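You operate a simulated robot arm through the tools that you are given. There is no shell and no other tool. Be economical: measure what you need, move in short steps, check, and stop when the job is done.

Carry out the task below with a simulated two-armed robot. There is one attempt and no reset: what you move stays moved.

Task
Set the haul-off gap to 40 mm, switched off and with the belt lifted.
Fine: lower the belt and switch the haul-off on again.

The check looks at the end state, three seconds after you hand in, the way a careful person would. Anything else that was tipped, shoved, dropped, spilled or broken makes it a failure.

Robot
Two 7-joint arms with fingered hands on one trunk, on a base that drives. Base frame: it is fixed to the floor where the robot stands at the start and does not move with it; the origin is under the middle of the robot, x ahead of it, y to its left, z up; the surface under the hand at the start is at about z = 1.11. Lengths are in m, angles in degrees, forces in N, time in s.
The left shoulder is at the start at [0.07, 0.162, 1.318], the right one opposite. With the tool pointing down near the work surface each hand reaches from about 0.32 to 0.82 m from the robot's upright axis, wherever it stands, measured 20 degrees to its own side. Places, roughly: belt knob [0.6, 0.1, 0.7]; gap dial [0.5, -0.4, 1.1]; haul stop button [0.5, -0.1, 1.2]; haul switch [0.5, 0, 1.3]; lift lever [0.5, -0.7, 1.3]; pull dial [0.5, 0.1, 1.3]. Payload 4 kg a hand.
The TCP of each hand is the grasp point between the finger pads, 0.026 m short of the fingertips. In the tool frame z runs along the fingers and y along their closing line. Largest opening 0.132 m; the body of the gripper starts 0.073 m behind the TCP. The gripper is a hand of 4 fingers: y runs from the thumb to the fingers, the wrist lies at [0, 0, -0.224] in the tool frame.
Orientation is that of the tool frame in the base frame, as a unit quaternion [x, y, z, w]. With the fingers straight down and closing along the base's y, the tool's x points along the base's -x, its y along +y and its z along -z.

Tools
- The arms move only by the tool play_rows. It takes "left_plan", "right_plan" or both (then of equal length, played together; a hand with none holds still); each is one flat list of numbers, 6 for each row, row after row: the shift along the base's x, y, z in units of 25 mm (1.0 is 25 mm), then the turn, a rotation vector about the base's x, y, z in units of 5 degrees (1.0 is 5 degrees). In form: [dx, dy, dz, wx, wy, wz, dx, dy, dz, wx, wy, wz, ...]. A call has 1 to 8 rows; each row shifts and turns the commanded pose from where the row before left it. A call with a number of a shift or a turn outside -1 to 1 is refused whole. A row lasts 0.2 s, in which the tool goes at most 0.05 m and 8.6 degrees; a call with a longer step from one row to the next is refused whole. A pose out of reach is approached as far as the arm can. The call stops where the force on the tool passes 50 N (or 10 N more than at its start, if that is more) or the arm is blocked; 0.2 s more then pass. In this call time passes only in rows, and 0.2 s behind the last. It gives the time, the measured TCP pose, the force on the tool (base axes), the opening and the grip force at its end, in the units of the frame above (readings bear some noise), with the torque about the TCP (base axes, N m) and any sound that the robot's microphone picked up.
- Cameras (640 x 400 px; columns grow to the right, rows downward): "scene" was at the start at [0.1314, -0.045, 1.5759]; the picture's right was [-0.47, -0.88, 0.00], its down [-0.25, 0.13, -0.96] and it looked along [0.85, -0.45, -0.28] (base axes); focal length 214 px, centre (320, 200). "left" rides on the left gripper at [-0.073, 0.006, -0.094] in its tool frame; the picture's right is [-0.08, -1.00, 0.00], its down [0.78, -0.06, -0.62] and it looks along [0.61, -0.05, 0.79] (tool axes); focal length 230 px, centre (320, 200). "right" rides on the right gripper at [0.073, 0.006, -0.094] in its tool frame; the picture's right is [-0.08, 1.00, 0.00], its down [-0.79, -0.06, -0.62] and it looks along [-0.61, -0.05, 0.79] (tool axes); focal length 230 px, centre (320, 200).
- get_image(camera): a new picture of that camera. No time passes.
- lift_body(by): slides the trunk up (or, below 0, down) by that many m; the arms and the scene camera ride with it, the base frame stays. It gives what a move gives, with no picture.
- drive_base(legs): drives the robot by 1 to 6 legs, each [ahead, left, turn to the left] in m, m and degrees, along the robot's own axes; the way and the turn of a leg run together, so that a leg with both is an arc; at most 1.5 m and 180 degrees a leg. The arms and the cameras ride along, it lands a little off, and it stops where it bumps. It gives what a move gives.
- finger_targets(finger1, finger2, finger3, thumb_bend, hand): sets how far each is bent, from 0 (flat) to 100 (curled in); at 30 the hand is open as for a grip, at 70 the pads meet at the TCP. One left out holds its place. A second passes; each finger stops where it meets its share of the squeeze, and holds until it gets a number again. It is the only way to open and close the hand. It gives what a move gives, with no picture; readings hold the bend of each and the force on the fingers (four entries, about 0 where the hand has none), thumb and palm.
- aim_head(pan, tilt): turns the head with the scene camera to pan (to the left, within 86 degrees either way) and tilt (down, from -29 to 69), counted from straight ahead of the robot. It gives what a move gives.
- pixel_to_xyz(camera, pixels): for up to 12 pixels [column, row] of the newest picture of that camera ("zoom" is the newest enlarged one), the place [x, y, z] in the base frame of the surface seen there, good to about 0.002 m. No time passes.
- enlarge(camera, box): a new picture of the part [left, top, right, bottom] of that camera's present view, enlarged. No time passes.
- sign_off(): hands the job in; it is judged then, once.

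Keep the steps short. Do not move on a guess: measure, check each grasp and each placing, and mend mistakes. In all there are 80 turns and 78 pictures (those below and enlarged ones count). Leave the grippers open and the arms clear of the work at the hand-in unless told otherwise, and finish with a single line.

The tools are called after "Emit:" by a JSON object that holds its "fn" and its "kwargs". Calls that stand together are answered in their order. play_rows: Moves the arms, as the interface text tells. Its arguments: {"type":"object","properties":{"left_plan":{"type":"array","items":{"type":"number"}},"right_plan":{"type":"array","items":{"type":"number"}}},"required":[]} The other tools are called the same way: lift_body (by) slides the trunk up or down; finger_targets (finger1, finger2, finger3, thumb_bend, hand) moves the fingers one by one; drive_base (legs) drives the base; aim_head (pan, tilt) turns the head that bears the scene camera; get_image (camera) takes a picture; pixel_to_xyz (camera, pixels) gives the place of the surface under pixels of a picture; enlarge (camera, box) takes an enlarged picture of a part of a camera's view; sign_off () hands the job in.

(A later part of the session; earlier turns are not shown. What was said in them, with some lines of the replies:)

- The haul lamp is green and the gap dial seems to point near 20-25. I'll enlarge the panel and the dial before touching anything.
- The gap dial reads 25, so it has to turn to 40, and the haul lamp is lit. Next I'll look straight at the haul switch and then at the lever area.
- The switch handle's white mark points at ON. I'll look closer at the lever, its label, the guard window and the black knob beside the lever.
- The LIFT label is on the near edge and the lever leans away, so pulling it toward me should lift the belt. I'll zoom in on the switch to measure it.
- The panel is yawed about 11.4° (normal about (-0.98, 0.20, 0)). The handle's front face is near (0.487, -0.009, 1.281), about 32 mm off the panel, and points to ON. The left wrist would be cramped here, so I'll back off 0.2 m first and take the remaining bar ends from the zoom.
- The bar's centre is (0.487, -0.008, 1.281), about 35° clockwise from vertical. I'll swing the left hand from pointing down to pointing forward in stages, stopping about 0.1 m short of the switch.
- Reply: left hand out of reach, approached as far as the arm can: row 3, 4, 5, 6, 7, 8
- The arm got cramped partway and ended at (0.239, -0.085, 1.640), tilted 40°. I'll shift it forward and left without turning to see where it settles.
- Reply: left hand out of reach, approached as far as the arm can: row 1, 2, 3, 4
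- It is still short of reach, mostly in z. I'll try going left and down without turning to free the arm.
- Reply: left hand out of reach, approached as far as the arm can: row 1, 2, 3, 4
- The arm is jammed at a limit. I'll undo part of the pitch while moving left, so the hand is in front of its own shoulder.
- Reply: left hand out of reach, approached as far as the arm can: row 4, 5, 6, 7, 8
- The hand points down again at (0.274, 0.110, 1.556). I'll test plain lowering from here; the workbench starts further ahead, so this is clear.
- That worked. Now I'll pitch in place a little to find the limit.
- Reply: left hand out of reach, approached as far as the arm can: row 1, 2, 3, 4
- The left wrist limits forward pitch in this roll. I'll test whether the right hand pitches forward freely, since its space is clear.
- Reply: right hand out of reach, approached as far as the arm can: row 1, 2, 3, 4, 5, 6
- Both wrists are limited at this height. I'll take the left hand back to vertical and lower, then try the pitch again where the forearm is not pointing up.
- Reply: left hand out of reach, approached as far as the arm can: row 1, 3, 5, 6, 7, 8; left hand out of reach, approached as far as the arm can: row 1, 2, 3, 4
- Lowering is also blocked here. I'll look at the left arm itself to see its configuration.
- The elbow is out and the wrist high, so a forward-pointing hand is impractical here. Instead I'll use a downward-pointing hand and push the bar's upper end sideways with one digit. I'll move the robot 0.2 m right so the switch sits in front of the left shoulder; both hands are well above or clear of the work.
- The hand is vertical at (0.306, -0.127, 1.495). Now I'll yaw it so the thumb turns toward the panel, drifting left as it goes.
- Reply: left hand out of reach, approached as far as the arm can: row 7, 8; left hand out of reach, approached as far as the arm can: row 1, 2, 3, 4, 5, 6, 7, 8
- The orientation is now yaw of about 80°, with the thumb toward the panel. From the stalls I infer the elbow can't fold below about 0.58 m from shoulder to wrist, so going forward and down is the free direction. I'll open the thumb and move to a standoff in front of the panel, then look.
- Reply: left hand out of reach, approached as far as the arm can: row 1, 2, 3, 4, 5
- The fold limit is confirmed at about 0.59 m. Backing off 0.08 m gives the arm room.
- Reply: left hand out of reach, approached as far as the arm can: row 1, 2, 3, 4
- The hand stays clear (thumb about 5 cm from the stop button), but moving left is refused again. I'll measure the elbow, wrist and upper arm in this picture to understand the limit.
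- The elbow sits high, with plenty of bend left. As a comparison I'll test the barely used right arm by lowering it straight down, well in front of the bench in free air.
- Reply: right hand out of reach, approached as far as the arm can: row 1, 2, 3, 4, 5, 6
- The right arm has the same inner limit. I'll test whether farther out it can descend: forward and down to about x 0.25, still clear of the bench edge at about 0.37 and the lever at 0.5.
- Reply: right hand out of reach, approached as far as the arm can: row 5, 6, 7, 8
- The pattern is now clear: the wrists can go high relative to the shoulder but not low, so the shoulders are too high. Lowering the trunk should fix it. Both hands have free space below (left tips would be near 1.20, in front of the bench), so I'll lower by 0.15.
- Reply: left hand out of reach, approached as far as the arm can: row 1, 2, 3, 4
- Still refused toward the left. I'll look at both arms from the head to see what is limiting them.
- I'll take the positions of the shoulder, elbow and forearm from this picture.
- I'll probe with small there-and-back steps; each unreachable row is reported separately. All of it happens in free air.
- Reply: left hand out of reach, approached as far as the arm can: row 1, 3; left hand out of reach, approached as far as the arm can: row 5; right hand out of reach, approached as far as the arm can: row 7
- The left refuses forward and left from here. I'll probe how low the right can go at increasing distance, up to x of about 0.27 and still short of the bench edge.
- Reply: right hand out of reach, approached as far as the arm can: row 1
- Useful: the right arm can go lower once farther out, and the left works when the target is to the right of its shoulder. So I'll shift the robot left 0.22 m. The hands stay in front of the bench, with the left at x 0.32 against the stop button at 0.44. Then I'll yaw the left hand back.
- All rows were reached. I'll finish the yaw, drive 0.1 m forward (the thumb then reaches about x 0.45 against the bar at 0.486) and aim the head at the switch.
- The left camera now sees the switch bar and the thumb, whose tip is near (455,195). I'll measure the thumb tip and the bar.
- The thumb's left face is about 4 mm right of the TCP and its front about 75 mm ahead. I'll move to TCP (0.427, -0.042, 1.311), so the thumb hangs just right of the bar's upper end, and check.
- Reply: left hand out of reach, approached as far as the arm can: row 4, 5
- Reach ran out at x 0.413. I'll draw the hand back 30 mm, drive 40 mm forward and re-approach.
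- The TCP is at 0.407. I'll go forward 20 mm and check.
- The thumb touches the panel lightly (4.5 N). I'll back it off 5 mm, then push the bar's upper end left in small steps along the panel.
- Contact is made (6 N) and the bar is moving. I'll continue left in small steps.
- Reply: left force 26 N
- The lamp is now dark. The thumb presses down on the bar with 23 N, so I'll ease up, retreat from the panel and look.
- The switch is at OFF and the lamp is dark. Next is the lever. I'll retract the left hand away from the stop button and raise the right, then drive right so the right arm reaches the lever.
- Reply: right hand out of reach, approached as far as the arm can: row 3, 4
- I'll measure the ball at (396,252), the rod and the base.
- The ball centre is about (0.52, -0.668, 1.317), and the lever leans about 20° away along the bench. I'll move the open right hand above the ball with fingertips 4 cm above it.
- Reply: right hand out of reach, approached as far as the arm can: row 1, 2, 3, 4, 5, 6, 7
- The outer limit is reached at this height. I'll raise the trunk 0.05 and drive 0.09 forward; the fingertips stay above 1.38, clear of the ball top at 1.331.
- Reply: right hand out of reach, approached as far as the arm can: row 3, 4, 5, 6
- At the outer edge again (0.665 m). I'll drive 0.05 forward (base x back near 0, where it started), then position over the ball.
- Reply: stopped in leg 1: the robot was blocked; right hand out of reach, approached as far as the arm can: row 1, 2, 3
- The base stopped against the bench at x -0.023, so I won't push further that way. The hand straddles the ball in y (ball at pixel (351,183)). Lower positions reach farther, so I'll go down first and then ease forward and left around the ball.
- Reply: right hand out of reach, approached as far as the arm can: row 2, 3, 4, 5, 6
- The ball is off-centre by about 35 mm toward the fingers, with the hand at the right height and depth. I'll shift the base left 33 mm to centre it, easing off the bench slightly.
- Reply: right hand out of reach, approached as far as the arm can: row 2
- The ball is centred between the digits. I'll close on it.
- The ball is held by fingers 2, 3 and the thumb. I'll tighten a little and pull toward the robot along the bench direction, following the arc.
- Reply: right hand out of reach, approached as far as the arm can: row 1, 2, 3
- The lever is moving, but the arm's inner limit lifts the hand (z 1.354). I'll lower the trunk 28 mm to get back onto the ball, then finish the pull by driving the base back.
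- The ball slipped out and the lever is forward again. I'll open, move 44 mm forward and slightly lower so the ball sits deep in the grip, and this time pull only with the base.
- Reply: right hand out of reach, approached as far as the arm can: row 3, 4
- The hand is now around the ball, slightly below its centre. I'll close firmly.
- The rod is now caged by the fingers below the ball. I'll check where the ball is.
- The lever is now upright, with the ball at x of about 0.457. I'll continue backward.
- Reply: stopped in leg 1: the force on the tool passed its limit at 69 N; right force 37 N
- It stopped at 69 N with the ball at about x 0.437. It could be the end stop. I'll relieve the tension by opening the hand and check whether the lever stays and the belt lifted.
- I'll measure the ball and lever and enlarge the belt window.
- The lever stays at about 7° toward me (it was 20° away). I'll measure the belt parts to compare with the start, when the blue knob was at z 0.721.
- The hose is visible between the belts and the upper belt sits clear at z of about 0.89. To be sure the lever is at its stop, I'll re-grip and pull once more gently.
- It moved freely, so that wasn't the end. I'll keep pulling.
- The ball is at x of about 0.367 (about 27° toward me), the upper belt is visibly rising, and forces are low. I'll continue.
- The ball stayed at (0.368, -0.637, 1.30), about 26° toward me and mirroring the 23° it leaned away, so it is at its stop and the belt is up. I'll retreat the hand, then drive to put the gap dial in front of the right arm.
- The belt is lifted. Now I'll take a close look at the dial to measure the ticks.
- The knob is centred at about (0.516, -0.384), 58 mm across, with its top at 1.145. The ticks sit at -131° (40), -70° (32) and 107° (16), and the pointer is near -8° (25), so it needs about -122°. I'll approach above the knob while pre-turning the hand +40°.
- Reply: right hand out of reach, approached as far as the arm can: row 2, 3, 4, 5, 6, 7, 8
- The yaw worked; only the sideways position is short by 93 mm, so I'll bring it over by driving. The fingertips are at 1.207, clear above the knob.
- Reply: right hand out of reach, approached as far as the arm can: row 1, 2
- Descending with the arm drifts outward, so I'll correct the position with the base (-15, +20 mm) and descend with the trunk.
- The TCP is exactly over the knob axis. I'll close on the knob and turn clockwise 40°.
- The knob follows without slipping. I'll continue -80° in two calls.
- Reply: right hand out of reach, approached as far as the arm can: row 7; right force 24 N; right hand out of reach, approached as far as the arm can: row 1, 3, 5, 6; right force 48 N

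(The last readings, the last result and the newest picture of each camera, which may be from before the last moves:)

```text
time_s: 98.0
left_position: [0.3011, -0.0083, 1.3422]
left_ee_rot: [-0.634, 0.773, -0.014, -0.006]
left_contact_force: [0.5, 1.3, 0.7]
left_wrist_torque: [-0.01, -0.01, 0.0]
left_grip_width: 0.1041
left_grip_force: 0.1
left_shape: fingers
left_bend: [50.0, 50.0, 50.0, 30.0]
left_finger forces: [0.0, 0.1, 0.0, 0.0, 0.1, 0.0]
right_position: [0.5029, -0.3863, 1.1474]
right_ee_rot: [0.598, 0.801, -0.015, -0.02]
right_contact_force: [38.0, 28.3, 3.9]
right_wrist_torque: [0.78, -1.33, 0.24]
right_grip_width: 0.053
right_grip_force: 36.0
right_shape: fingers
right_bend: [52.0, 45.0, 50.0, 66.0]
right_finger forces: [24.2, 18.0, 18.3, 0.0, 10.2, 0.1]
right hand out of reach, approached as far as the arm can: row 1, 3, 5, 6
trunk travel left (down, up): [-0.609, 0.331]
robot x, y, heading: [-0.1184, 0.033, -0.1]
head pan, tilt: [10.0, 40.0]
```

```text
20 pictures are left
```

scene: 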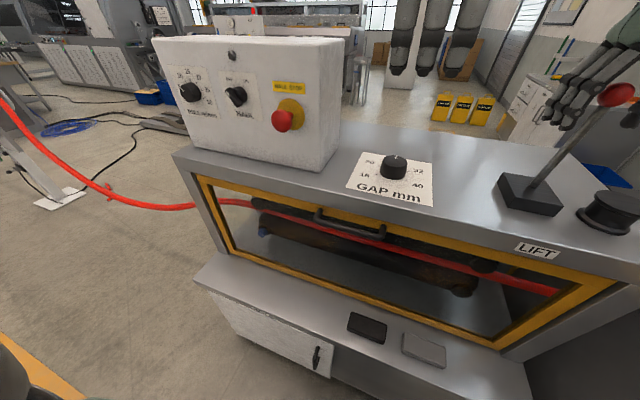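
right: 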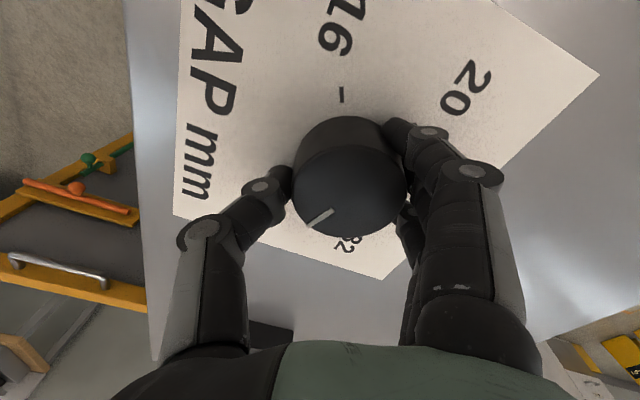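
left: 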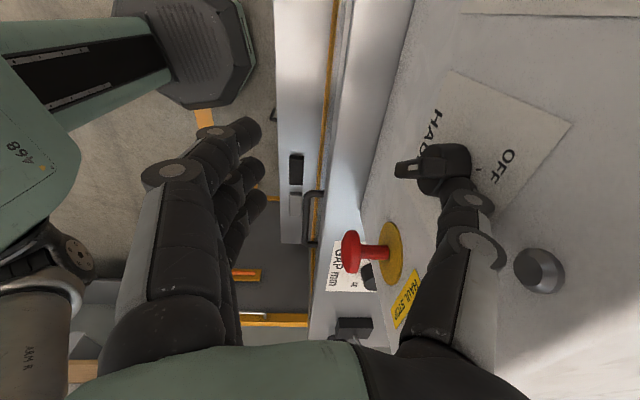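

The side force has grown to 47 N, so I'll let go here, re-centre and read the dial.

Emit:
{"fn": "finger_targets", "kwargs": {"hand": "right", "finger1": 35, "finger2": 35, "finger3": 35, "thumb_bend": 35}}

Emit:
{"fn": "play_rows", "kwargs": {"right_plan": [0, 0, 0, 0, 0, 1, 0, 0, 0, 0, 0, 1, 0, 0, 0, 0, 0, 1, 0, 0, 0, 0, 0, 1, 0, 0, 0, 0, 0, 1, 0, 0, 0, 0, 0, 1, 0, 0, 0, 0, 0, 1, 0, 0, 0, 0, 0, 1]}}

Emit:
{"fn": "enlarge", "kwargs": {"camera": "right", "box": [170, 40, 470, 250]}}

```text
time_s: 99.0
left_position: [0.2939, -0.0163, 1.345]
left_ee_rot: [-0.634, 0.773, -0.014, -0.003]
left_contact_force: [0.2, 0.0, -0.2]
left_wrist_torque: [0.02, 0.0, 0.0]
left_grip_width: 0.1042
left_grip_force: 0.1
left_shape: fingers
left_bend: [50.0, 50.0, 50.0, 30.0]
left_finger forces: [0.0, 0.1, 0.0, 0.1, 0.1, 0.0]
right_position: [0.4938, -0.3973, 1.1481]
right_ee_rot: [0.601, 0.799, -0.015, -0.019]
right_contact_force: [0.1, 0.5, 0.7]
right_wrist_torque: [0.01, 0.01, -0.02]
right_grip_width: 0.1201
right_grip_force: 0.0
right_shape: fingers
right_bend: [35.0, 35.0, 35.0, 35.0]
right_finger forces: [0.0, 0.1, 0.0, 0.1, 0.0, 0.1]
trunk travel left (down, up): [-0.609, 0.331]
robot x, y, heading: [-0.1178, 0.031, -0.4]
head pan, tilt: [10.0, 40.0]
```

```text
time_s: 100.8
left_position: [0.2942, -0.0165, 1.3453]
left_ee_rot: [-0.633, 0.774, -0.014, -0.003]
left_contact_force: [-0.5, -0.1, 0.7]
left_wrist_torque: [0.02, -0.04, 0.0]
left_grip_width: 0.1042
left_grip_force: 0.1
left_shape: fingers
left_bend: [50.0, 50.0, 50.0, 30.0]
left_finger forces: [0.0, 0.0, 0.0, 0.1, 0.1, 0.0]
right_position: [0.4963, -0.3959, 1.1486]
right_ee_rot: [0.29, 0.957, -0.017, -0.016]
right_contact_force: [-0.8, -0.1, 0.3]
right_wrist_torque: [0.0, -0.03, -0.01]
right_grip_width: 0.1202
right_grip_force: 0.1
right_shape: fingers
right_bend: [35.0, 35.0, 35.0, 35.0]
right_finger forces: [0.0, 0.0, 0.0, 0.0, 0.0, 0.1]
trunk travel left (down, up): [-0.609, 0.331]
robot x, y, heading: [-0.1188, 0.032, -0.2]
head pan, tilt: [10.0, 40.0]
```

```text
1.90 times, centred on (320, 145) of right
```

zoom: 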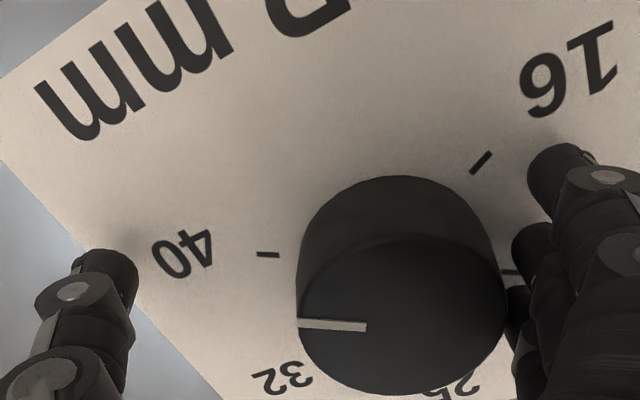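

The pointer is close to 40. I'll measure its direction.

Emit:
{"fn": "pixel_to_xyz", "kwargs": {"camera": "zoom", "pixels": [[303, 323], [365, 327], [335, 325], [268, 254], [302, 300], [505, 310], [400, 240], [400, 390], [483, 162]]}}

```text
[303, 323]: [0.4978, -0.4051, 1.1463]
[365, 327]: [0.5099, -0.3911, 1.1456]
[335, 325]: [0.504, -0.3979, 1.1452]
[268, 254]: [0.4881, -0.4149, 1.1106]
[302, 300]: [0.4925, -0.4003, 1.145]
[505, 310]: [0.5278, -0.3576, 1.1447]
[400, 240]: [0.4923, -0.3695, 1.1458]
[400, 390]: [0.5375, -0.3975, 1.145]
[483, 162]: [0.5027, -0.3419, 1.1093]
```

The pointer lies at -130.8° and the 40 tick at about -131°, so the dial is on 40. I'll raise the hand clear with the trunk, then line it up with the lever plane.

Emit:
{"fn": "lift_body", "kwargs": {"by": 0.255}}

Emit:
{"fn": "play_rows", "kwargs": {"right_plan": [0, 0, 0, 0, 0, 1, 0, 0, 0, 0, 0, 1, 0, 0, 0, 0, 0, 1, 0, 0, 0, 0, 0, 1, 0, 0, 0, 0, 0, 0.6]}}

Emit:
{"fn": "drive_base", "kwargs": {"legs": [[-0.128, -0.243, 0]]}}

Emit:
{"fn": "get_image", "kwargs": {"camera": "right"}}

```text
time_s: 103.4
left_position: [0.2949, -0.0163, 1.6001]
left_ee_rot: [-0.634, 0.774, -0.014, -0.003]
left_contact_force: [0.0, 0.7, 0.2]
left_wrist_torque: [-0.03, 0.02, 0.0]
left_grip_width: 0.1041
left_grip_force: 0.1
left_shape: fingers
left_bend: [50.0, 50.0, 50.0, 30.0]
left_finger forces: [0.0, 0.0, 0.0, 0.0, 0.1, 0.1]
right_position: [0.4962, -0.396, 1.4025]
right_ee_rot: [0.29, 0.957, -0.017, -0.016]
right_contact_force: [-0.5, -0.3, -0.1]
right_wrist_torque: [0.01, -0.01, 0.0]
right_grip_width: 0.1205
right_grip_force: 0.1
right_shape: fingers
right_bend: [35.0, 35.0, 35.0, 35.0]
right_finger forces: [0.0, 0.1, 0.0, 0.0, 0.0, 0.0]
trunk travel left (down, up): [-0.864, 0.076]
robot x, y, heading: [-0.1205, 0.0317, -0.4]
head pan, tilt: [10.0, 40.0]
```

```text
time_s: 104.6
left_position: [0.2931, -0.0156, 1.5997]
left_ee_rot: [-0.632, 0.774, -0.014, -0.003]
left_contact_force: [0.2, -0.2, 0.3]
left_wrist_torque: [-0.01, 0.0, 0.0]
left_grip_width: 0.1044
left_grip_force: 0.1
left_shape: fingers
left_bend: [50.0, 50.0, 50.0, 30.0]
left_finger forces: [0.0, 0.1, 0.1, 0.1, 0.0, 0.0]
right_position: [0.4966, -0.3963, 1.4025]
right_ee_rot: [0.093, 0.995, -0.02, -0.013]
right_contact_force: [-0.1, 0.6, -0.7]
right_wrist_torque: [-0.01, 0.02, 0.01]
right_grip_width: 0.1203
right_grip_force: 0.1
right_shape: fingers
right_bend: [35.0, 35.0, 35.0, 35.0]
right_finger forces: [0.0, 0.1, 0.1, 0.0, 0.1, 0.1]
trunk travel left (down, up): [-0.864, 0.076]
robot x, y, heading: [-0.1198, 0.035, -0.3]
head pan, tilt: [10.0, 40.0]
```

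```text
time_s: 106.5
left_position: [0.1667, -0.2542, 1.5996]
left_ee_rot: [-0.633, 0.774, -0.014, -0.004]
left_contact_force: [0.2, 0.1, 0.8]
left_wrist_torque: [0.04, 0.02, 0.0]
left_grip_width: 0.104
left_grip_force: 0.0
left_shape: fingers
left_bend: [50.0, 50.0, 50.0, 30.0]
left_finger forces: [0.0, 0.1, 0.1, 0.1, 0.0, 0.0]
right_position: [0.3665, -0.6353, 1.4035]
right_ee_rot: [0.095, 0.995, -0.021, -0.013]
right_contact_force: [0.7, -0.4, -0.2]
right_wrist_torque: [-0.01, 0.01, -0.03]
right_grip_width: 0.1206
right_grip_force: 0.0
right_shape: fingers
right_bend: [35.0, 35.0, 35.0, 35.0]
right_finger forces: [0.1, 0.0, 0.1, 0.0, 0.1, 0.1]
trunk travel left (down, up): [-0.864, 0.076]
robot x, y, heading: [-0.2502, -0.2097, -0.7]
head pan, tilt: [10.0, 40.0]
```

```text
18 pictures are left
```

right: 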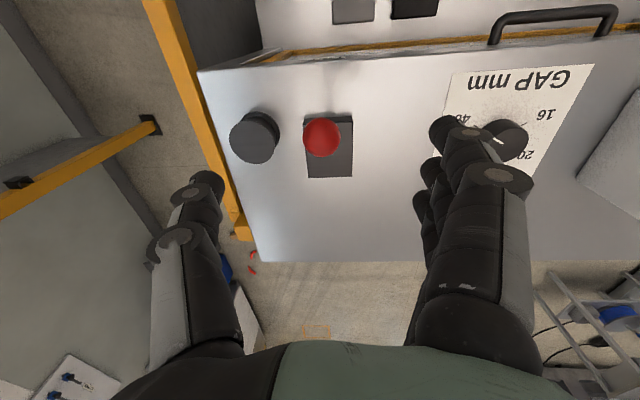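

The ball lies between the digits below. I'll measure it and lower the trunk 0.115 so the TCP sits at about 1.288.

Emit:
{"fn": "pixel_to_xyz", "kwargs": {"camera": "right", "pixels": [[322, 135], [322, 150]]}}

Emit:
{"fn": "lift_body", "kwargs": {"by": -0.115}}

Emit:
{"fn": "get_image", "kwargs": {"camera": "right"}}

```text
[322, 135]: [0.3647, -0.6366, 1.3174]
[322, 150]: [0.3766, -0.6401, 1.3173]
```

```text
time_s: 108.0
left_position: [0.1647, -0.2581, 1.4848]
left_ee_rot: [-0.633, 0.774, -0.015, -0.002]
left_contact_force: [-0.3, 0.1, -1.0]
left_wrist_torque: [-0.01, 0.0, 0.0]
left_grip_width: 0.1041
left_grip_force: 0.0
left_shape: fingers
left_bend: [50.0, 50.0, 50.0, 30.0]
left_finger forces: [0.2, 0.0, 0.1, 0.0, 0.1, 0.1]
right_position: [0.3655, -0.6388, 1.2876]
right_ee_rot: [0.094, 0.995, -0.02, -0.013]
right_contact_force: [-0.1, 0.1, 0.3]
right_wrist_torque: [0.02, 0.03, -0.02]
right_grip_width: 0.1204
right_grip_force: 0.1
right_shape: fingers
right_bend: [35.0, 35.0, 35.0, 35.0]
right_finger forces: [0.1, 0.0, 0.0, 0.0, 0.0, 0.0]
trunk travel left (down, up): [-0.749, 0.191]
robot x, y, heading: [-0.2488, -0.2102, -0.3]
head pan, tilt: [10.0, 40.0]
```

```text
17 pictures are left
```

right: 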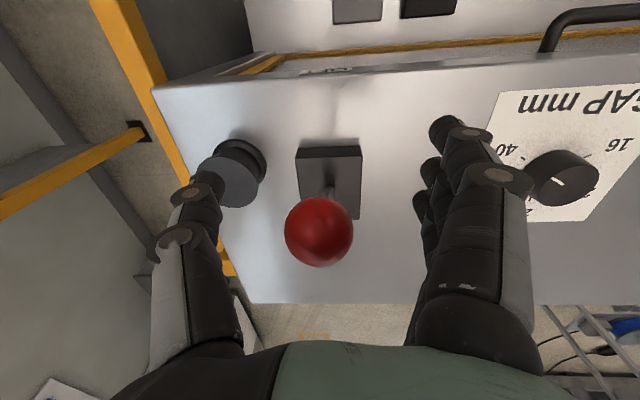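

The ball is well placed. I'll close and push the lever forward with the base along the bench direction.

Emit:
{"fn": "finger_targets", "kwargs": {"hand": "right", "finger1": 76, "finger2": 76, "finger3": 76, "thumb_bend": 76}}

Emit:
{"fn": "drive_base", "kwargs": {"legs": [[0.08, -0.016, 0]]}}

Emit:
{"fn": "get_image", "kwargs": {"camera": "right"}}

```text
time_s: 109.0
left_position: [0.1645, -0.2588, 1.4852]
left_ee_rot: [-0.634, 0.774, -0.014, -0.003]
left_contact_force: [-0.1, 0.4, -0.1]
left_wrist_torque: [0.01, 0.0, 0.01]
left_grip_width: 0.1044
left_grip_force: 0.2
left_shape: fingers
left_bend: [50.0, 50.0, 50.0, 30.0]
left_finger forces: [0.0, 0.0, 0.0, 0.0, 0.0, 0.0]
right_position: [0.3656, -0.6393, 1.2861]
right_ee_rot: [0.094, 0.995, -0.019, -0.013]
right_contact_force: [1.1, 1.5, -5.7]
right_wrist_torque: [0.2, 0.08, 0.18]
right_grip_width: 0.0094
right_grip_force: 6.2
right_shape: fingers
right_bend: [76.0, 74.0, 72.0, 72.0]
right_finger forces: [0.1, 0.0, 7.4, 0.0, 5.0, 0.0]
trunk travel left (down, up): [-0.749, 0.191]
robot x, y, heading: [-0.2473, -0.2098, -0.2]
head pan, tilt: [10.0, 40.0]
```

```text
time_s: 110.1
left_position: [0.2355, -0.271, 1.4882]
left_ee_rot: [-0.633, 0.774, -0.017, -0.002]
left_contact_force: [-0.6, 0.3, 0.1]
left_wrist_torque: [-0.02, -0.05, -0.01]
left_grip_width: 0.1042
left_grip_force: 0.1
left_shape: fingers
left_bend: [50.0, 50.0, 50.0, 30.0]
left_finger forces: [0.0, 0.0, 0.1, 0.1, 0.1, 0.1]
right_position: [0.4382, -0.6515, 1.2921]
right_ee_rot: [0.095, 0.995, -0.021, -0.009]
right_contact_force: [-0.3, 0.5, 0.9]
right_wrist_torque: [-0.06, -0.07, 0.0]
right_grip_width: 0.0088
right_grip_force: 0.0
right_shape: fingers
right_bend: [76.0, 74.0, 76.0, 72.0]
right_finger forces: [0.0, 0.1, 0.1, 0.0, 0.0, 0.0]
trunk travel left (down, up): [-0.749, 0.191]
robot x, y, heading: [-0.171, -0.2268, -0.6]
head pan, tilt: [10.0, 40.0]
```

```text
16 pictures are left
```

right: 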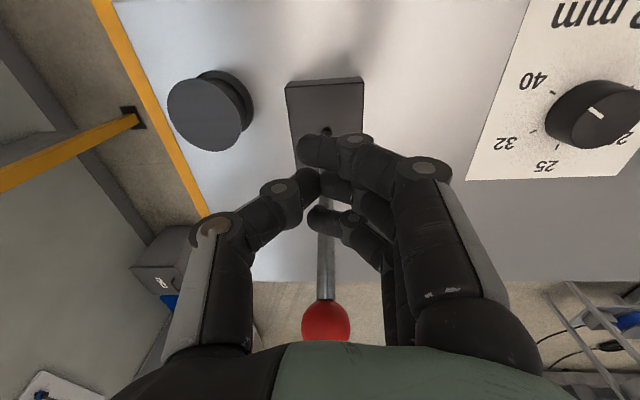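

The ball is now well ahead of the fingers, so the lever seems to have gone forward. I'll measure it.

Emit:
{"fn": "pixel_to_xyz", "kwargs": {"camera": "right", "pixels": [[325, 318], [325, 330], [326, 270], [325, 240]]}}

Emit:
{"fn": "enlarge", "kwargs": {"camera": "scene", "box": [100, 100, 640, 400]}}

```text
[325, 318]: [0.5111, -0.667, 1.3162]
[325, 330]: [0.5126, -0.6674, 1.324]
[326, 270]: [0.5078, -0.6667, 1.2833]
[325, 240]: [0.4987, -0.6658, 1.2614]
```

```text
1.19 times, centred on (370, 250) of scene
```

zoom: 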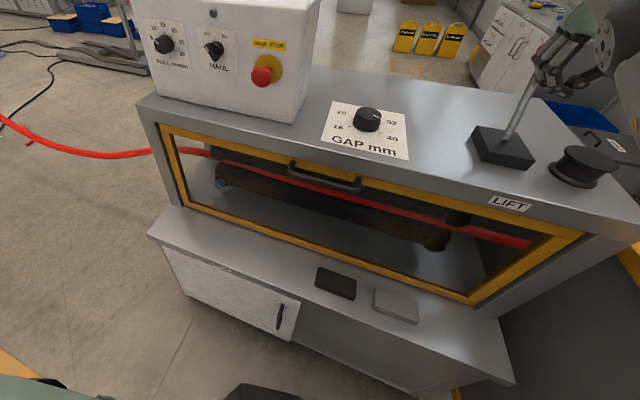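

The ball is back at its starting place (0.513, -0.667, 1.32), so the lever has snapped forward and the belts look closed again. I'll open the right hand and retreat it up and back.

Emit:
{"fn": "finger_targets", "kwargs": {"hand": "right", "finger1": 35, "finger2": 35, "finger3": 35, "thumb_bend": 35}}

Emit:
{"fn": "play_rows", "kwargs": {"right_plan": [-0.3, 0, 1, 0, 0, 0, -0.7, 0, 1, 0, 0, 0, -1, 0, 1, 0, 0, 0, -1, 0, 1, 0, 0, 0, -1, 0, 0.6, 0, 0, 0]}}

Emit:
{"fn": "drive_base", "kwargs": {"legs": [[-0.06, 0, 0], [0, 0.29, 0]]}}

```text
time_s: 111.1
left_position: [0.2422, -0.2742, 1.485]
left_ee_rot: [-0.632, 0.774, -0.015, -0.003]
left_contact_force: [0.9, 0.0, -0.3]
left_wrist_torque: [0.02, -0.01, 0.0]
left_grip_width: 0.1043
left_grip_force: 0.0
left_shape: fingers
left_bend: [50.0, 50.0, 50.0, 30.0]
left_finger forces: [0.0, 0.0, 0.0, 0.1, 0.0, 0.0]
right_position: [0.4446, -0.6555, 1.2886]
right_ee_rot: [0.095, 0.995, -0.02, -0.013]
right_contact_force: [-0.3, 0.4, 1.0]
right_wrist_torque: [0.03, -0.03, 0.01]
right_grip_width: 0.1194
right_grip_force: 0.1
right_shape: fingers
right_bend: [35.0, 35.0, 35.0, 35.0]
right_finger forces: [0.0, 0.1, 0.0, 0.0, 0.0, 0.0]
trunk travel left (down, up): [-0.749, 0.191]
robot x, y, heading: [-0.1726, -0.2232, -0.4]
head pan, tilt: [10.0, 40.0]
```

```text
time_s: 112.3
left_position: [0.2396, -0.2739, 1.4865]
left_ee_rot: [-0.633, 0.774, -0.015, -0.002]
left_contact_force: [-0.3, -0.8, 0.7]
left_wrist_torque: [-0.04, -0.02, 0.01]
left_grip_width: 0.1044
left_grip_force: 0.1
left_shape: fingers
left_bend: [50.0, 50.0, 50.0, 30.0]
left_finger forces: [0.0, 0.0, 0.0, 0.0, 0.0, 0.0]
right_position: [0.3428, -0.6526, 1.4051]
right_ee_rot: [0.094, 0.995, -0.021, -0.012]
right_contact_force: [0.2, -0.8, -0.2]
right_wrist_torque: [0.01, 0.02, -0.01]
right_grip_width: 0.1196
right_grip_force: 0.1
right_shape: fingers
right_bend: [35.0, 35.0, 35.0, 35.0]
right_finger forces: [0.0, 0.0, 0.0, 0.0, 0.1, 0.0]
trunk travel left (down, up): [-0.749, 0.191]
robot x, y, heading: [-0.165, -0.2233, -0.7]
head pan, tilt: [10.0, 40.0]
```

```text
time_s: 114.8
left_position: [0.1839, 0.0155, 1.4858]
left_ee_rot: [-0.633, 0.774, -0.015, -0.002]
left_contact_force: [0.0, -0.1, 1.0]
left_wrist_torque: [0.04, 0.01, -0.04]
left_grip_width: 0.104
left_grip_force: 0.1
left_shape: fingers
left_bend: [50.0, 50.0, 50.0, 30.0]
left_finger forces: [0.0, 0.1, 0.0, 0.0, 0.1, 0.1]
right_position: [0.2862, -0.3652, 1.4034]
right_ee_rot: [0.095, 0.995, -0.018, -0.012]
right_contact_force: [0.1, -0.3, -0.5]
right_wrist_torque: [0.0, 0.0, 0.05]
right_grip_width: 0.1195
right_grip_force: 0.0
right_shape: fingers
right_bend: [35.0, 35.0, 35.0, 35.0]
right_finger forces: [0.0, 0.0, 0.1, 0.0, 0.0, 0.0]
trunk travel left (down, up): [-0.749, 0.191]
robot x, y, heading: [-0.2296, 0.0671, -0.7]
head pan, tilt: [10.0, 40.0]
```

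Now I'll extend the left arm toward the pose that worked before, still far from the panel, and lower the trunk by 0.1.

Emit:
{"fn": "play_rows", "kwargs": {"left_plan": [1, 0.1, -0.5, 0, 0, 0, 1, 0.1, -0.5, 0, 0, 0, 1, 0.1, -0.5, 0, 0, 0, 1, 0.1, -0.5, 0, 0, 0, 1, 0.1, -0.5, 0, 0, 0, 1, 0.1, -0.5, 0, 0, 0]}}

Emit:
{"fn": "lift_body", "kwargs": {"by": -0.09}}

```text
time_s: 116.2
left_position: [0.3378, 0.0309, 1.4078]
left_ee_rot: [-0.633, 0.774, -0.014, -0.002]
left_contact_force: [0.5, -0.5, 0.3]
left_wrist_torque: [0.01, 0.02, -0.03]
left_grip_width: 0.1043
left_grip_force: 0.1
left_shape: fingers
left_bend: [50.0, 50.0, 50.0, 30.0]
left_finger forces: [0.0, 0.0, 0.0, 0.0, 0.0, 0.0]
right_position: [0.2889, -0.363, 1.4031]
right_ee_rot: [0.095, 0.995, -0.021, -0.013]
right_contact_force: [-0.6, -0.7, -0.4]
right_wrist_torque: [0.02, 0.02, 0.0]
right_grip_width: 0.1198
right_grip_force: 0.0
right_shape: fingers
right_bend: [35.0, 35.0, 35.0, 35.0]
right_finger forces: [0.1, 0.0, 0.0, 0.0, 0.1, 0.1]
trunk travel left (down, up): [-0.749, 0.191]
robot x, y, heading: [-0.227, 0.0657, -0.4]
head pan, tilt: [10.0, 40.0]
```

```text
time_s: 117.5
left_position: [0.3342, 0.0317, 1.3193]
left_ee_rot: [-0.633, 0.774, -0.015, -0.003]
left_contact_force: [-0.6, 0.2, 0.5]
left_wrist_torque: [0.01, 0.02, -0.01]
left_grip_width: 0.104
left_grip_force: 0.1
left_shape: fingers
left_bend: [50.0, 50.0, 50.0, 30.0]
left_finger forces: [0.0, 0.0, 0.0, 0.0, 0.0, 0.1]
right_position: [0.2868, -0.3634, 1.314]
right_ee_rot: [0.095, 0.995, -0.02, -0.012]
right_contact_force: [-0.2, -0.1, -0.2]
right_wrist_torque: [-0.03, -0.01, -0.03]
right_grip_width: 0.1193
right_grip_force: 0.0
right_shape: fingers
right_bend: [35.0, 35.0, 35.0, 35.0]
right_finger forces: [0.0, 0.0, 0.0, 0.0, 0.1, 0.0]
trunk travel left (down, up): [-0.659, 0.281]
robot x, y, heading: [-0.2264, 0.0692, -0.4]
head pan, tilt: [10.0, 40.0]
```

All reached. I'll drive forward 80 mm and left 22 mm so the thumb ends up left of the bar, still short of the panel.

Emit:
{"fn": "drive_base", "kwargs": {"legs": [[0.08, 0.022, 0]]}}

Emit:
{"fn": "get_image", "kwargs": {"camera": "left"}}

Emit:
{"fn": "pixel_to_xyz", "kwargs": {"camera": "left", "pixels": [[455, 190], [480, 200], [440, 190], [450, 180]]}}

```text
time_s: 118.6
left_position: [0.4136, 0.0523, 1.3211]
left_ee_rot: [-0.632, 0.775, -0.014, -0.002]
left_contact_force: [-0.5, -0.1, -0.6]
left_wrist_torque: [0.0, -0.02, 0.01]
left_grip_width: 0.1044
left_grip_force: 0.0
left_shape: fingers
left_bend: [50.0, 50.0, 50.0, 30.0]
left_finger forces: [0.0, 0.0, 0.0, 0.0, 0.0, 0.0]
right_position: [0.3643, -0.3425, 1.3151]
right_ee_rot: [0.095, 0.995, -0.02, -0.011]
right_contact_force: [0.1, 0.9, -0.6]
right_wrist_torque: [0.01, 0.01, 0.02]
right_grip_width: 0.1198
right_grip_force: 0.0
right_shape: fingers
right_bend: [35.0, 35.0, 35.0, 35.0]
right_finger forces: [0.1, 0.0, 0.0, 0.1, 0.0, 0.0]
trunk travel left (down, up): [-0.659, 0.281]
robot x, y, heading: [-0.1447, 0.0868, -0.2]
head pan, tilt: [10.0, 40.0]
```

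```text
14 pictures are left
```

left: 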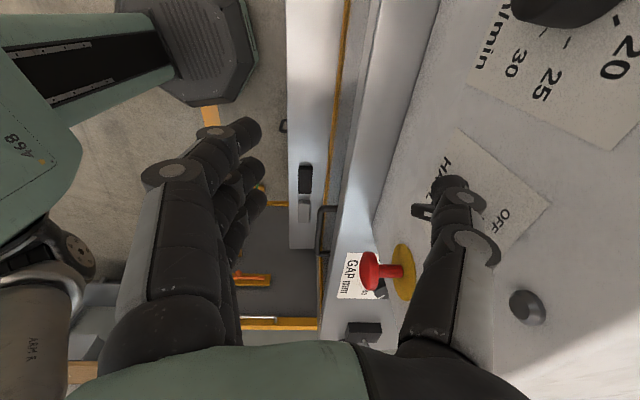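

```text
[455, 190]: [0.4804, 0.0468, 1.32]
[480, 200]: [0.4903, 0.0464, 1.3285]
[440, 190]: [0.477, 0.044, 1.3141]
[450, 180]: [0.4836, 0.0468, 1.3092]
```

The thumb is just left of the bar with its front 35 mm short of the panel. I'll go in 20 mm, down 11 mm, then push right in small steps.

Emit:
{"fn": "play_rows", "kwargs": {"left_plan": [0.4, 0, -0.22, 0, 0, 0, 0.4, 0, -0.22, 0, 0, 0, 0, -0.3, 0, 0, 0, 0, -0.06, -0.3, 0, 0, 0, 0, -0.06, -0.3, 0, 0, 0, 0, -0.06, -0.3, 0, 0, 0, 0]}}

Emit:
{"fn": "get_image", "kwargs": {"camera": "left"}}

```text
time_s: 120.0
left_position: [0.4295, 0.0261, 1.3099]
left_ee_rot: [-0.634, 0.773, -0.017, -0.002]
left_contact_force: [0.0, 9.4, 7.5]
left_wrist_torque: [0.03, -0.53, 0.73]
left_grip_width: 0.1052
left_grip_force: 5.3
left_shape: fingers
left_bend: [50.0, 50.0, 50.0, 29.0]
left_finger forces: [0.0, 0.0, 0.1, 0.0, 11.1, 0.0]
right_position: [0.3664, -0.3398, 1.3157]
right_ee_rot: [0.095, 0.995, -0.02, -0.011]
right_contact_force: [-0.3, 0.9, -0.7]
right_wrist_torque: [-0.01, 0.0, 0.02]
right_grip_width: 0.1195
right_grip_force: 0.1
right_shape: fingers
right_bend: [35.0, 35.0, 35.0, 35.0]
right_finger forces: [0.0, 0.0, 0.1, 0.0, 0.1, 0.0]
trunk travel left (down, up): [-0.659, 0.281]
robot x, y, heading: [-0.1448, 0.0865, -0.6]
head pan, tilt: [10.0, 40.0]
```

```text
13 pictures are left
```

left: 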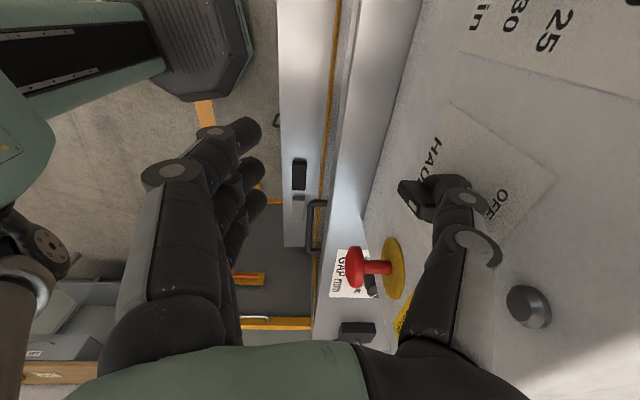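

Contact is made at 9 N and the bar is starting to turn, but the lamp is still dark. I'll continue right in small steps.

Emit:
{"fn": "play_rows", "kwargs": {"left_plan": [-0.05, -0.3, 0.03, 0, 0, 0, -0.05, -0.3, 0.03, 0, 0, 0]}}

Emit:
{"fn": "get_image", "kwargs": {"camera": "left"}}

```text
time_s: 120.6
left_position: [0.4237, 0.012, 1.3145]
left_ee_rot: [-0.633, 0.774, -0.019, -0.002]
left_contact_force: [-4.3, 12.4, 20.2]
left_wrist_torque: [-0.15, -1.63, 0.83]
left_grip_width: 0.1091
left_grip_force: 12.1
left_shape: fingers
left_bend: [50.0, 50.0, 50.0, 28.0]
left_finger forces: [0.0, 0.0, 0.0, 0.0, 23.9, 0.0]
right_position: [0.363, -0.3372, 1.3166]
right_ee_rot: [0.094, 0.995, -0.022, -0.01]
right_contact_force: [0.2, -0.1, 0.9]
right_wrist_torque: [-0.04, -0.02, -0.02]
right_grip_width: 0.1196
right_grip_force: 0.1
right_shape: fingers
right_bend: [35.0, 35.0, 35.0, 35.0]
right_finger forces: [0.0, 0.0, 0.0, 0.0, 0.0, 0.1]
trunk travel left (down, up): [-0.659, 0.281]
robot x, y, heading: [-0.1469, 0.0877, -0.4]
head pan, tilt: [10.0, 40.0]
```

```text
12 pictures are left
5 turns are left
```

left: 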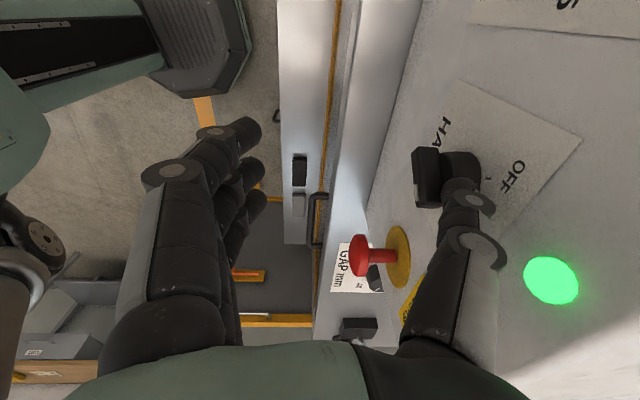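

The lamp is green. I'll ease up and away from the panel, open the left hand and check everything.

Emit:
{"fn": "play_rows", "kwargs": {"left_plan": [0, 0.1, 0.5, 0, 0, 0, -0.5, 0.2, 0.5, 0, 0, 0, -1, 0.1, 0.3, 0, 0, 0, -1, 0, 0.3, 0, 0, 0, -1, 0, 0.3, 0, 0, 0]}}

Emit:
{"fn": "drive_base", "kwargs": {"legs": [[-0.12, 0, 0]]}}

Emit:
{"fn": "finger_targets", "kwargs": {"hand": "left", "finger1": 30, "finger2": 30, "finger3": 30, "thumb_bend": 30}}

Emit:
{"fn": "finger_targets", "kwargs": {"hand": "right", "finger1": 30, "finger2": 30, "finger3": 30, "thumb_bend": 30}}

Emit:
{"fn": "aim_head", "kwargs": {"pan": -12, "tilt": 25}}

Emit:
{"fn": "get_image", "kwargs": {"camera": "scene"}}

Emit:
{"fn": "enlarge", "kwargs": {"camera": "left", "box": [380, 0, 640, 260]}}

Emit:
{"fn": "enlarge", "kwargs": {"camera": "scene", "box": [330, 150, 490, 260]}}

Emit:
{"fn": "get_image", "kwargs": {"camera": "right"}}

```text
time_s: 121.8
left_position: [0.3372, 0.0186, 1.3589]
left_ee_rot: [-0.632, 0.775, -0.015, -0.002]
left_contact_force: [-1.6, -0.7, -0.7]
left_wrist_torque: [0.0, -0.03, -0.02]
left_grip_width: 0.1043
left_grip_force: 0.1
left_shape: fingers
left_bend: [50.0, 50.0, 50.0, 30.0]
left_finger forces: [0.1, 0.0, 0.0, 0.0, 0.0, 0.0]
right_position: [0.363, -0.3428, 1.3149]
right_ee_rot: [0.096, 0.995, -0.021, -0.01]
right_contact_force: [-0.8, 1.4, 0.9]
right_wrist_torque: [-0.03, -0.02, 0.02]
right_grip_width: 0.1199
right_grip_force: 0.0
right_shape: fingers
right_bend: [35.0, 35.0, 35.0, 35.0]
right_finger forces: [0.0, 0.1, 0.1, 0.0, 0.0, 0.0]
trunk travel left (down, up): [-0.659, 0.281]
robot x, y, heading: [-0.1477, 0.0894, -0.5]
head pan, tilt: [10.0, 40.0]
```

```text
time_s: 123.0
left_position: [0.222, 0.0188, 1.3572]
left_ee_rot: [-0.632, 0.775, -0.014, -0.004]
left_contact_force: [-0.4, -0.8, -0.5]
left_wrist_torque: [0.01, 0.02, 0.0]
left_grip_width: 0.1046
left_grip_force: 0.0
left_shape: fingers
left_bend: [50.0, 50.0, 50.0, 30.0]
left_finger forces: [0.1, 0.0, 0.0, 0.0, 0.0, 0.0]
right_position: [0.2487, -0.3405, 1.3126]
right_ee_rot: [0.095, 0.995, -0.02, -0.013]
right_contact_force: [-0.7, -0.5, 0.3]
right_wrist_torque: [-0.01, 0.01, -0.01]
right_grip_width: 0.1196
right_grip_force: 0.0
right_shape: fingers
right_bend: [35.0, 35.0, 35.0, 35.0]
right_finger forces: [0.0, 0.0, 0.1, 0.1, 0.0, 0.0]
trunk travel left (down, up): [-0.659, 0.281]
robot x, y, heading: [-0.2637, 0.0884, -0.5]
head pan, tilt: [10.0, 40.0]
```

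```text
time_s: 124.0
left_position: [0.2225, 0.0188, 1.3574]
left_ee_rot: [-0.633, 0.774, -0.014, -0.004]
left_contact_force: [-0.1, 0.2, 0.7]
left_wrist_torque: [0.04, 0.02, 0.01]
left_grip_width: 0.1363
left_grip_force: 0.0
left_shape: fingers
left_bend: [30.0, 30.0, 30.0, 30.0]
left_finger forces: [0.1, 0.0, 0.0, 0.1, 0.0, 0.0]
right_position: [0.2479, -0.3418, 1.3132]
right_ee_rot: [0.095, 0.995, -0.02, -0.012]
right_contact_force: [0.4, 0.5, 0.3]
right_wrist_torque: [0.01, 0.0, 0.0]
right_grip_width: 0.1195
right_grip_force: 0.1
right_shape: fingers
right_bend: [35.0, 35.0, 35.0, 35.0]
right_finger forces: [0.0, 0.0, 0.0, 0.0, 0.0, 0.0]
trunk travel left (down, up): [-0.659, 0.281]
robot x, y, heading: [-0.2674, 0.0883, -0.5]
head pan, tilt: [10.0, 40.0]
```

```text
time_s: 125.0
left_position: [0.2205, 0.0183, 1.3576]
left_ee_rot: [-0.633, 0.774, -0.014, -0.002]
left_contact_force: [-0.2, 0.5, -0.9]
left_wrist_torque: [-0.06, 0.01, -0.02]
left_grip_width: 0.1366
left_grip_force: 0.0
left_shape: fingers
left_bend: [30.0, 30.0, 30.0, 30.0]
left_finger forces: [0.0, 0.1, 0.1, 0.0, 0.0, 0.0]
right_position: [0.2477, -0.342, 1.3144]
right_ee_rot: [0.094, 0.995, -0.019, -0.012]
right_contact_force: [0.4, -0.1, -0.1]
right_wrist_torque: [0.01, -0.01, 0.0]
right_grip_width: 0.1358
right_grip_force: 0.0
right_shape: fingers
right_bend: [30.0, 30.0, 30.0, 30.0]
right_finger forces: [0.1, 0.0, 0.1, 0.0, 0.0, 0.0]
trunk travel left (down, up): [-0.659, 0.281]
robot x, y, heading: [-0.2687, 0.0852, -0.5]
head pan, tilt: [10.0, 40.0]
```

```text
time_s: 125.9
left_position: [0.2219, 0.0183, 1.3584]
left_ee_rot: [-0.633, 0.774, -0.014, -0.004]
left_contact_force: [-0.3, -0.6, -0.5]
left_wrist_torque: [-0.03, -0.02, 0.0]
left_grip_width: 0.1366
left_grip_force: 0.1
left_shape: fingers
left_bend: [30.0, 30.0, 30.0, 30.0]
left_finger forces: [0.0, 0.1, 0.1, 0.1, 0.0, 0.0]
right_position: [0.2465, -0.3416, 1.3139]
right_ee_rot: [0.094, 0.995, -0.019, -0.013]
right_contact_force: [0.2, -0.5, -0.2]
right_wrist_torque: [-0.03, 0.03, 0.02]
right_grip_width: 0.1359
right_grip_force: 0.1
right_shape: fingers
right_bend: [30.0, 30.0, 30.0, 30.0]
right_finger forces: [0.0, 0.0, 0.0, 0.1, 0.0, 0.0]
trunk travel left (down, up): [-0.659, 0.281]
robot x, y, heading: [-0.265, 0.0878, -0.3]
head pan, tilt: [-12.0, 25.0]
```

```text
11 pictures are left
```

scene: 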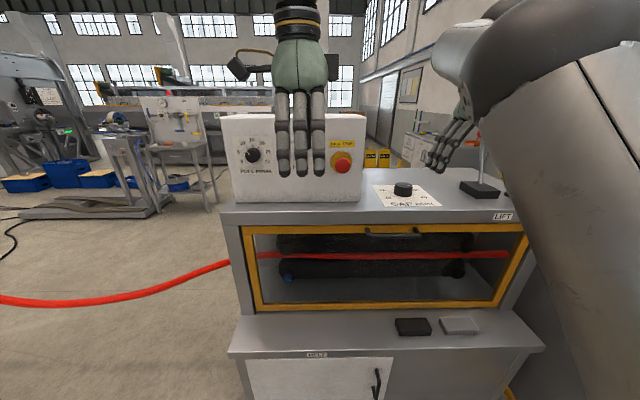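

```text
1.54 times, centred on (510, 130) of left
```

zoom: 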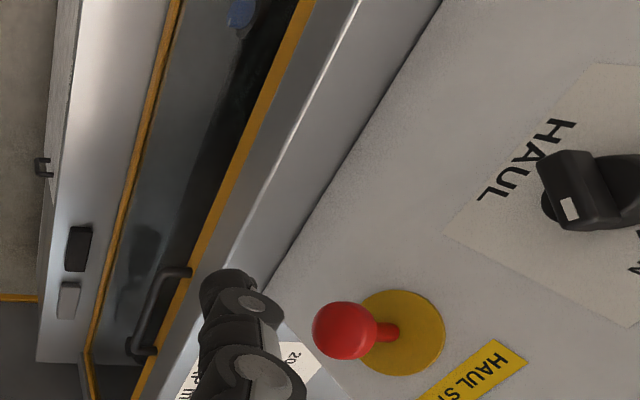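

```text
3.64 times, centred on (410, 205) of scene
```

zoom: 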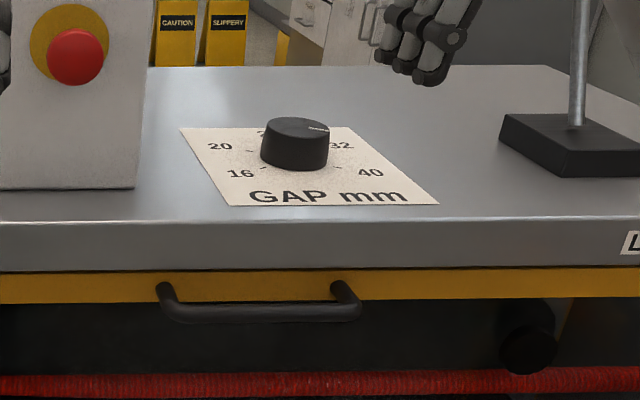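

```text
8 pictures are left
4 turns are left
```

right: 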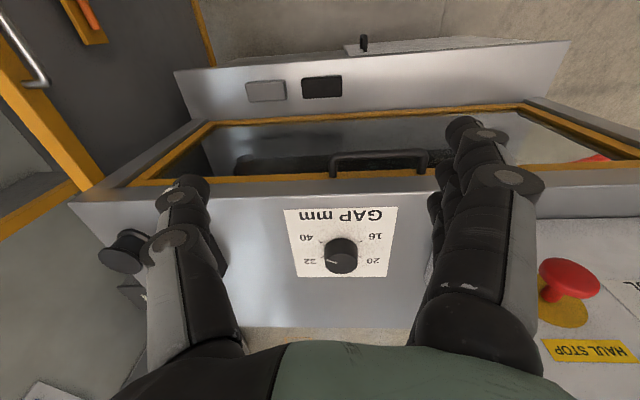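

The dial pointer looks nearer 32 than 40 from here. I'll measure it precisely.

Emit:
{"fn": "enlarge", "kwargs": {"camera": "right", "box": [280, 200, 400, 285]}}

Emit:
{"fn": "pixel_to_xyz", "kwargs": {"camera": "zoom", "pixels": [[248, 318], [285, 335], [265, 326], [240, 310], [300, 342], [325, 280], [325, 385], [245, 330], [410, 330]]}}

```text
4.71 times, centred on (340, 242) of right
```

zoom: 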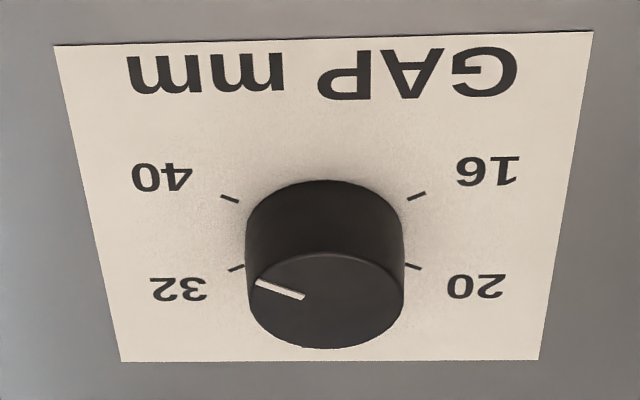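

```text
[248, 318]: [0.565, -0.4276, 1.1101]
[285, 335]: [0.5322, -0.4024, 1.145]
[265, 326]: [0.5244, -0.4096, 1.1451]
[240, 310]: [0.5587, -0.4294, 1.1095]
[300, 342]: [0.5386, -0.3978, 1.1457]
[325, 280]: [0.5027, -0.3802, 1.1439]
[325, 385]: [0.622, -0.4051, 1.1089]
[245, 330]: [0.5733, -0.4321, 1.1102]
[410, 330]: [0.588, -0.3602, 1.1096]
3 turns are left
```

In the zoom the pointer runs from (304,297) to (257,284), parallel to the 40 tick and opposite in slope to the 32 tick. I'll confirm the angle in 3D.

Emit:
{"fn": "pixel_to_xyz", "kwargs": {"camera": "zoom", "pixels": [[259, 284], [303, 296], [281, 290], [230, 199], [236, 268], [416, 196], [413, 266], [325, 255], [325, 346], [402, 300], [248, 300]]}}

```text
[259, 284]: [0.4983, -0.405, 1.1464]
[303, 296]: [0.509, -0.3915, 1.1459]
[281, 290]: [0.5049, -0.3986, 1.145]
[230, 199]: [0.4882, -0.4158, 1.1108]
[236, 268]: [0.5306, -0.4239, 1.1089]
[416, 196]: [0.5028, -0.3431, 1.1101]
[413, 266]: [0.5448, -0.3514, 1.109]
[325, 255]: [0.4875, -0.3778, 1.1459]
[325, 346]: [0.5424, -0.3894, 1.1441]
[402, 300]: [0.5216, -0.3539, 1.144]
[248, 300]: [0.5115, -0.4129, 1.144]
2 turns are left
```

The pointer is at -130.4° and the 40 tick at -131.3°, so the dial reads 40. The lamp was last seen green with the switch at ON. The lever was last measured back at its forward (lowered) position, and the hands are open and clear.

Emit:
{"fn": "sign_off", "kwargs": {}}

```text
The job is handed in.
```

The haul-off gap is set to 40 mm, the belt is lowered and the haul-off is on with its lamp green; I set the dial with the haul-off off and the belt lifted.
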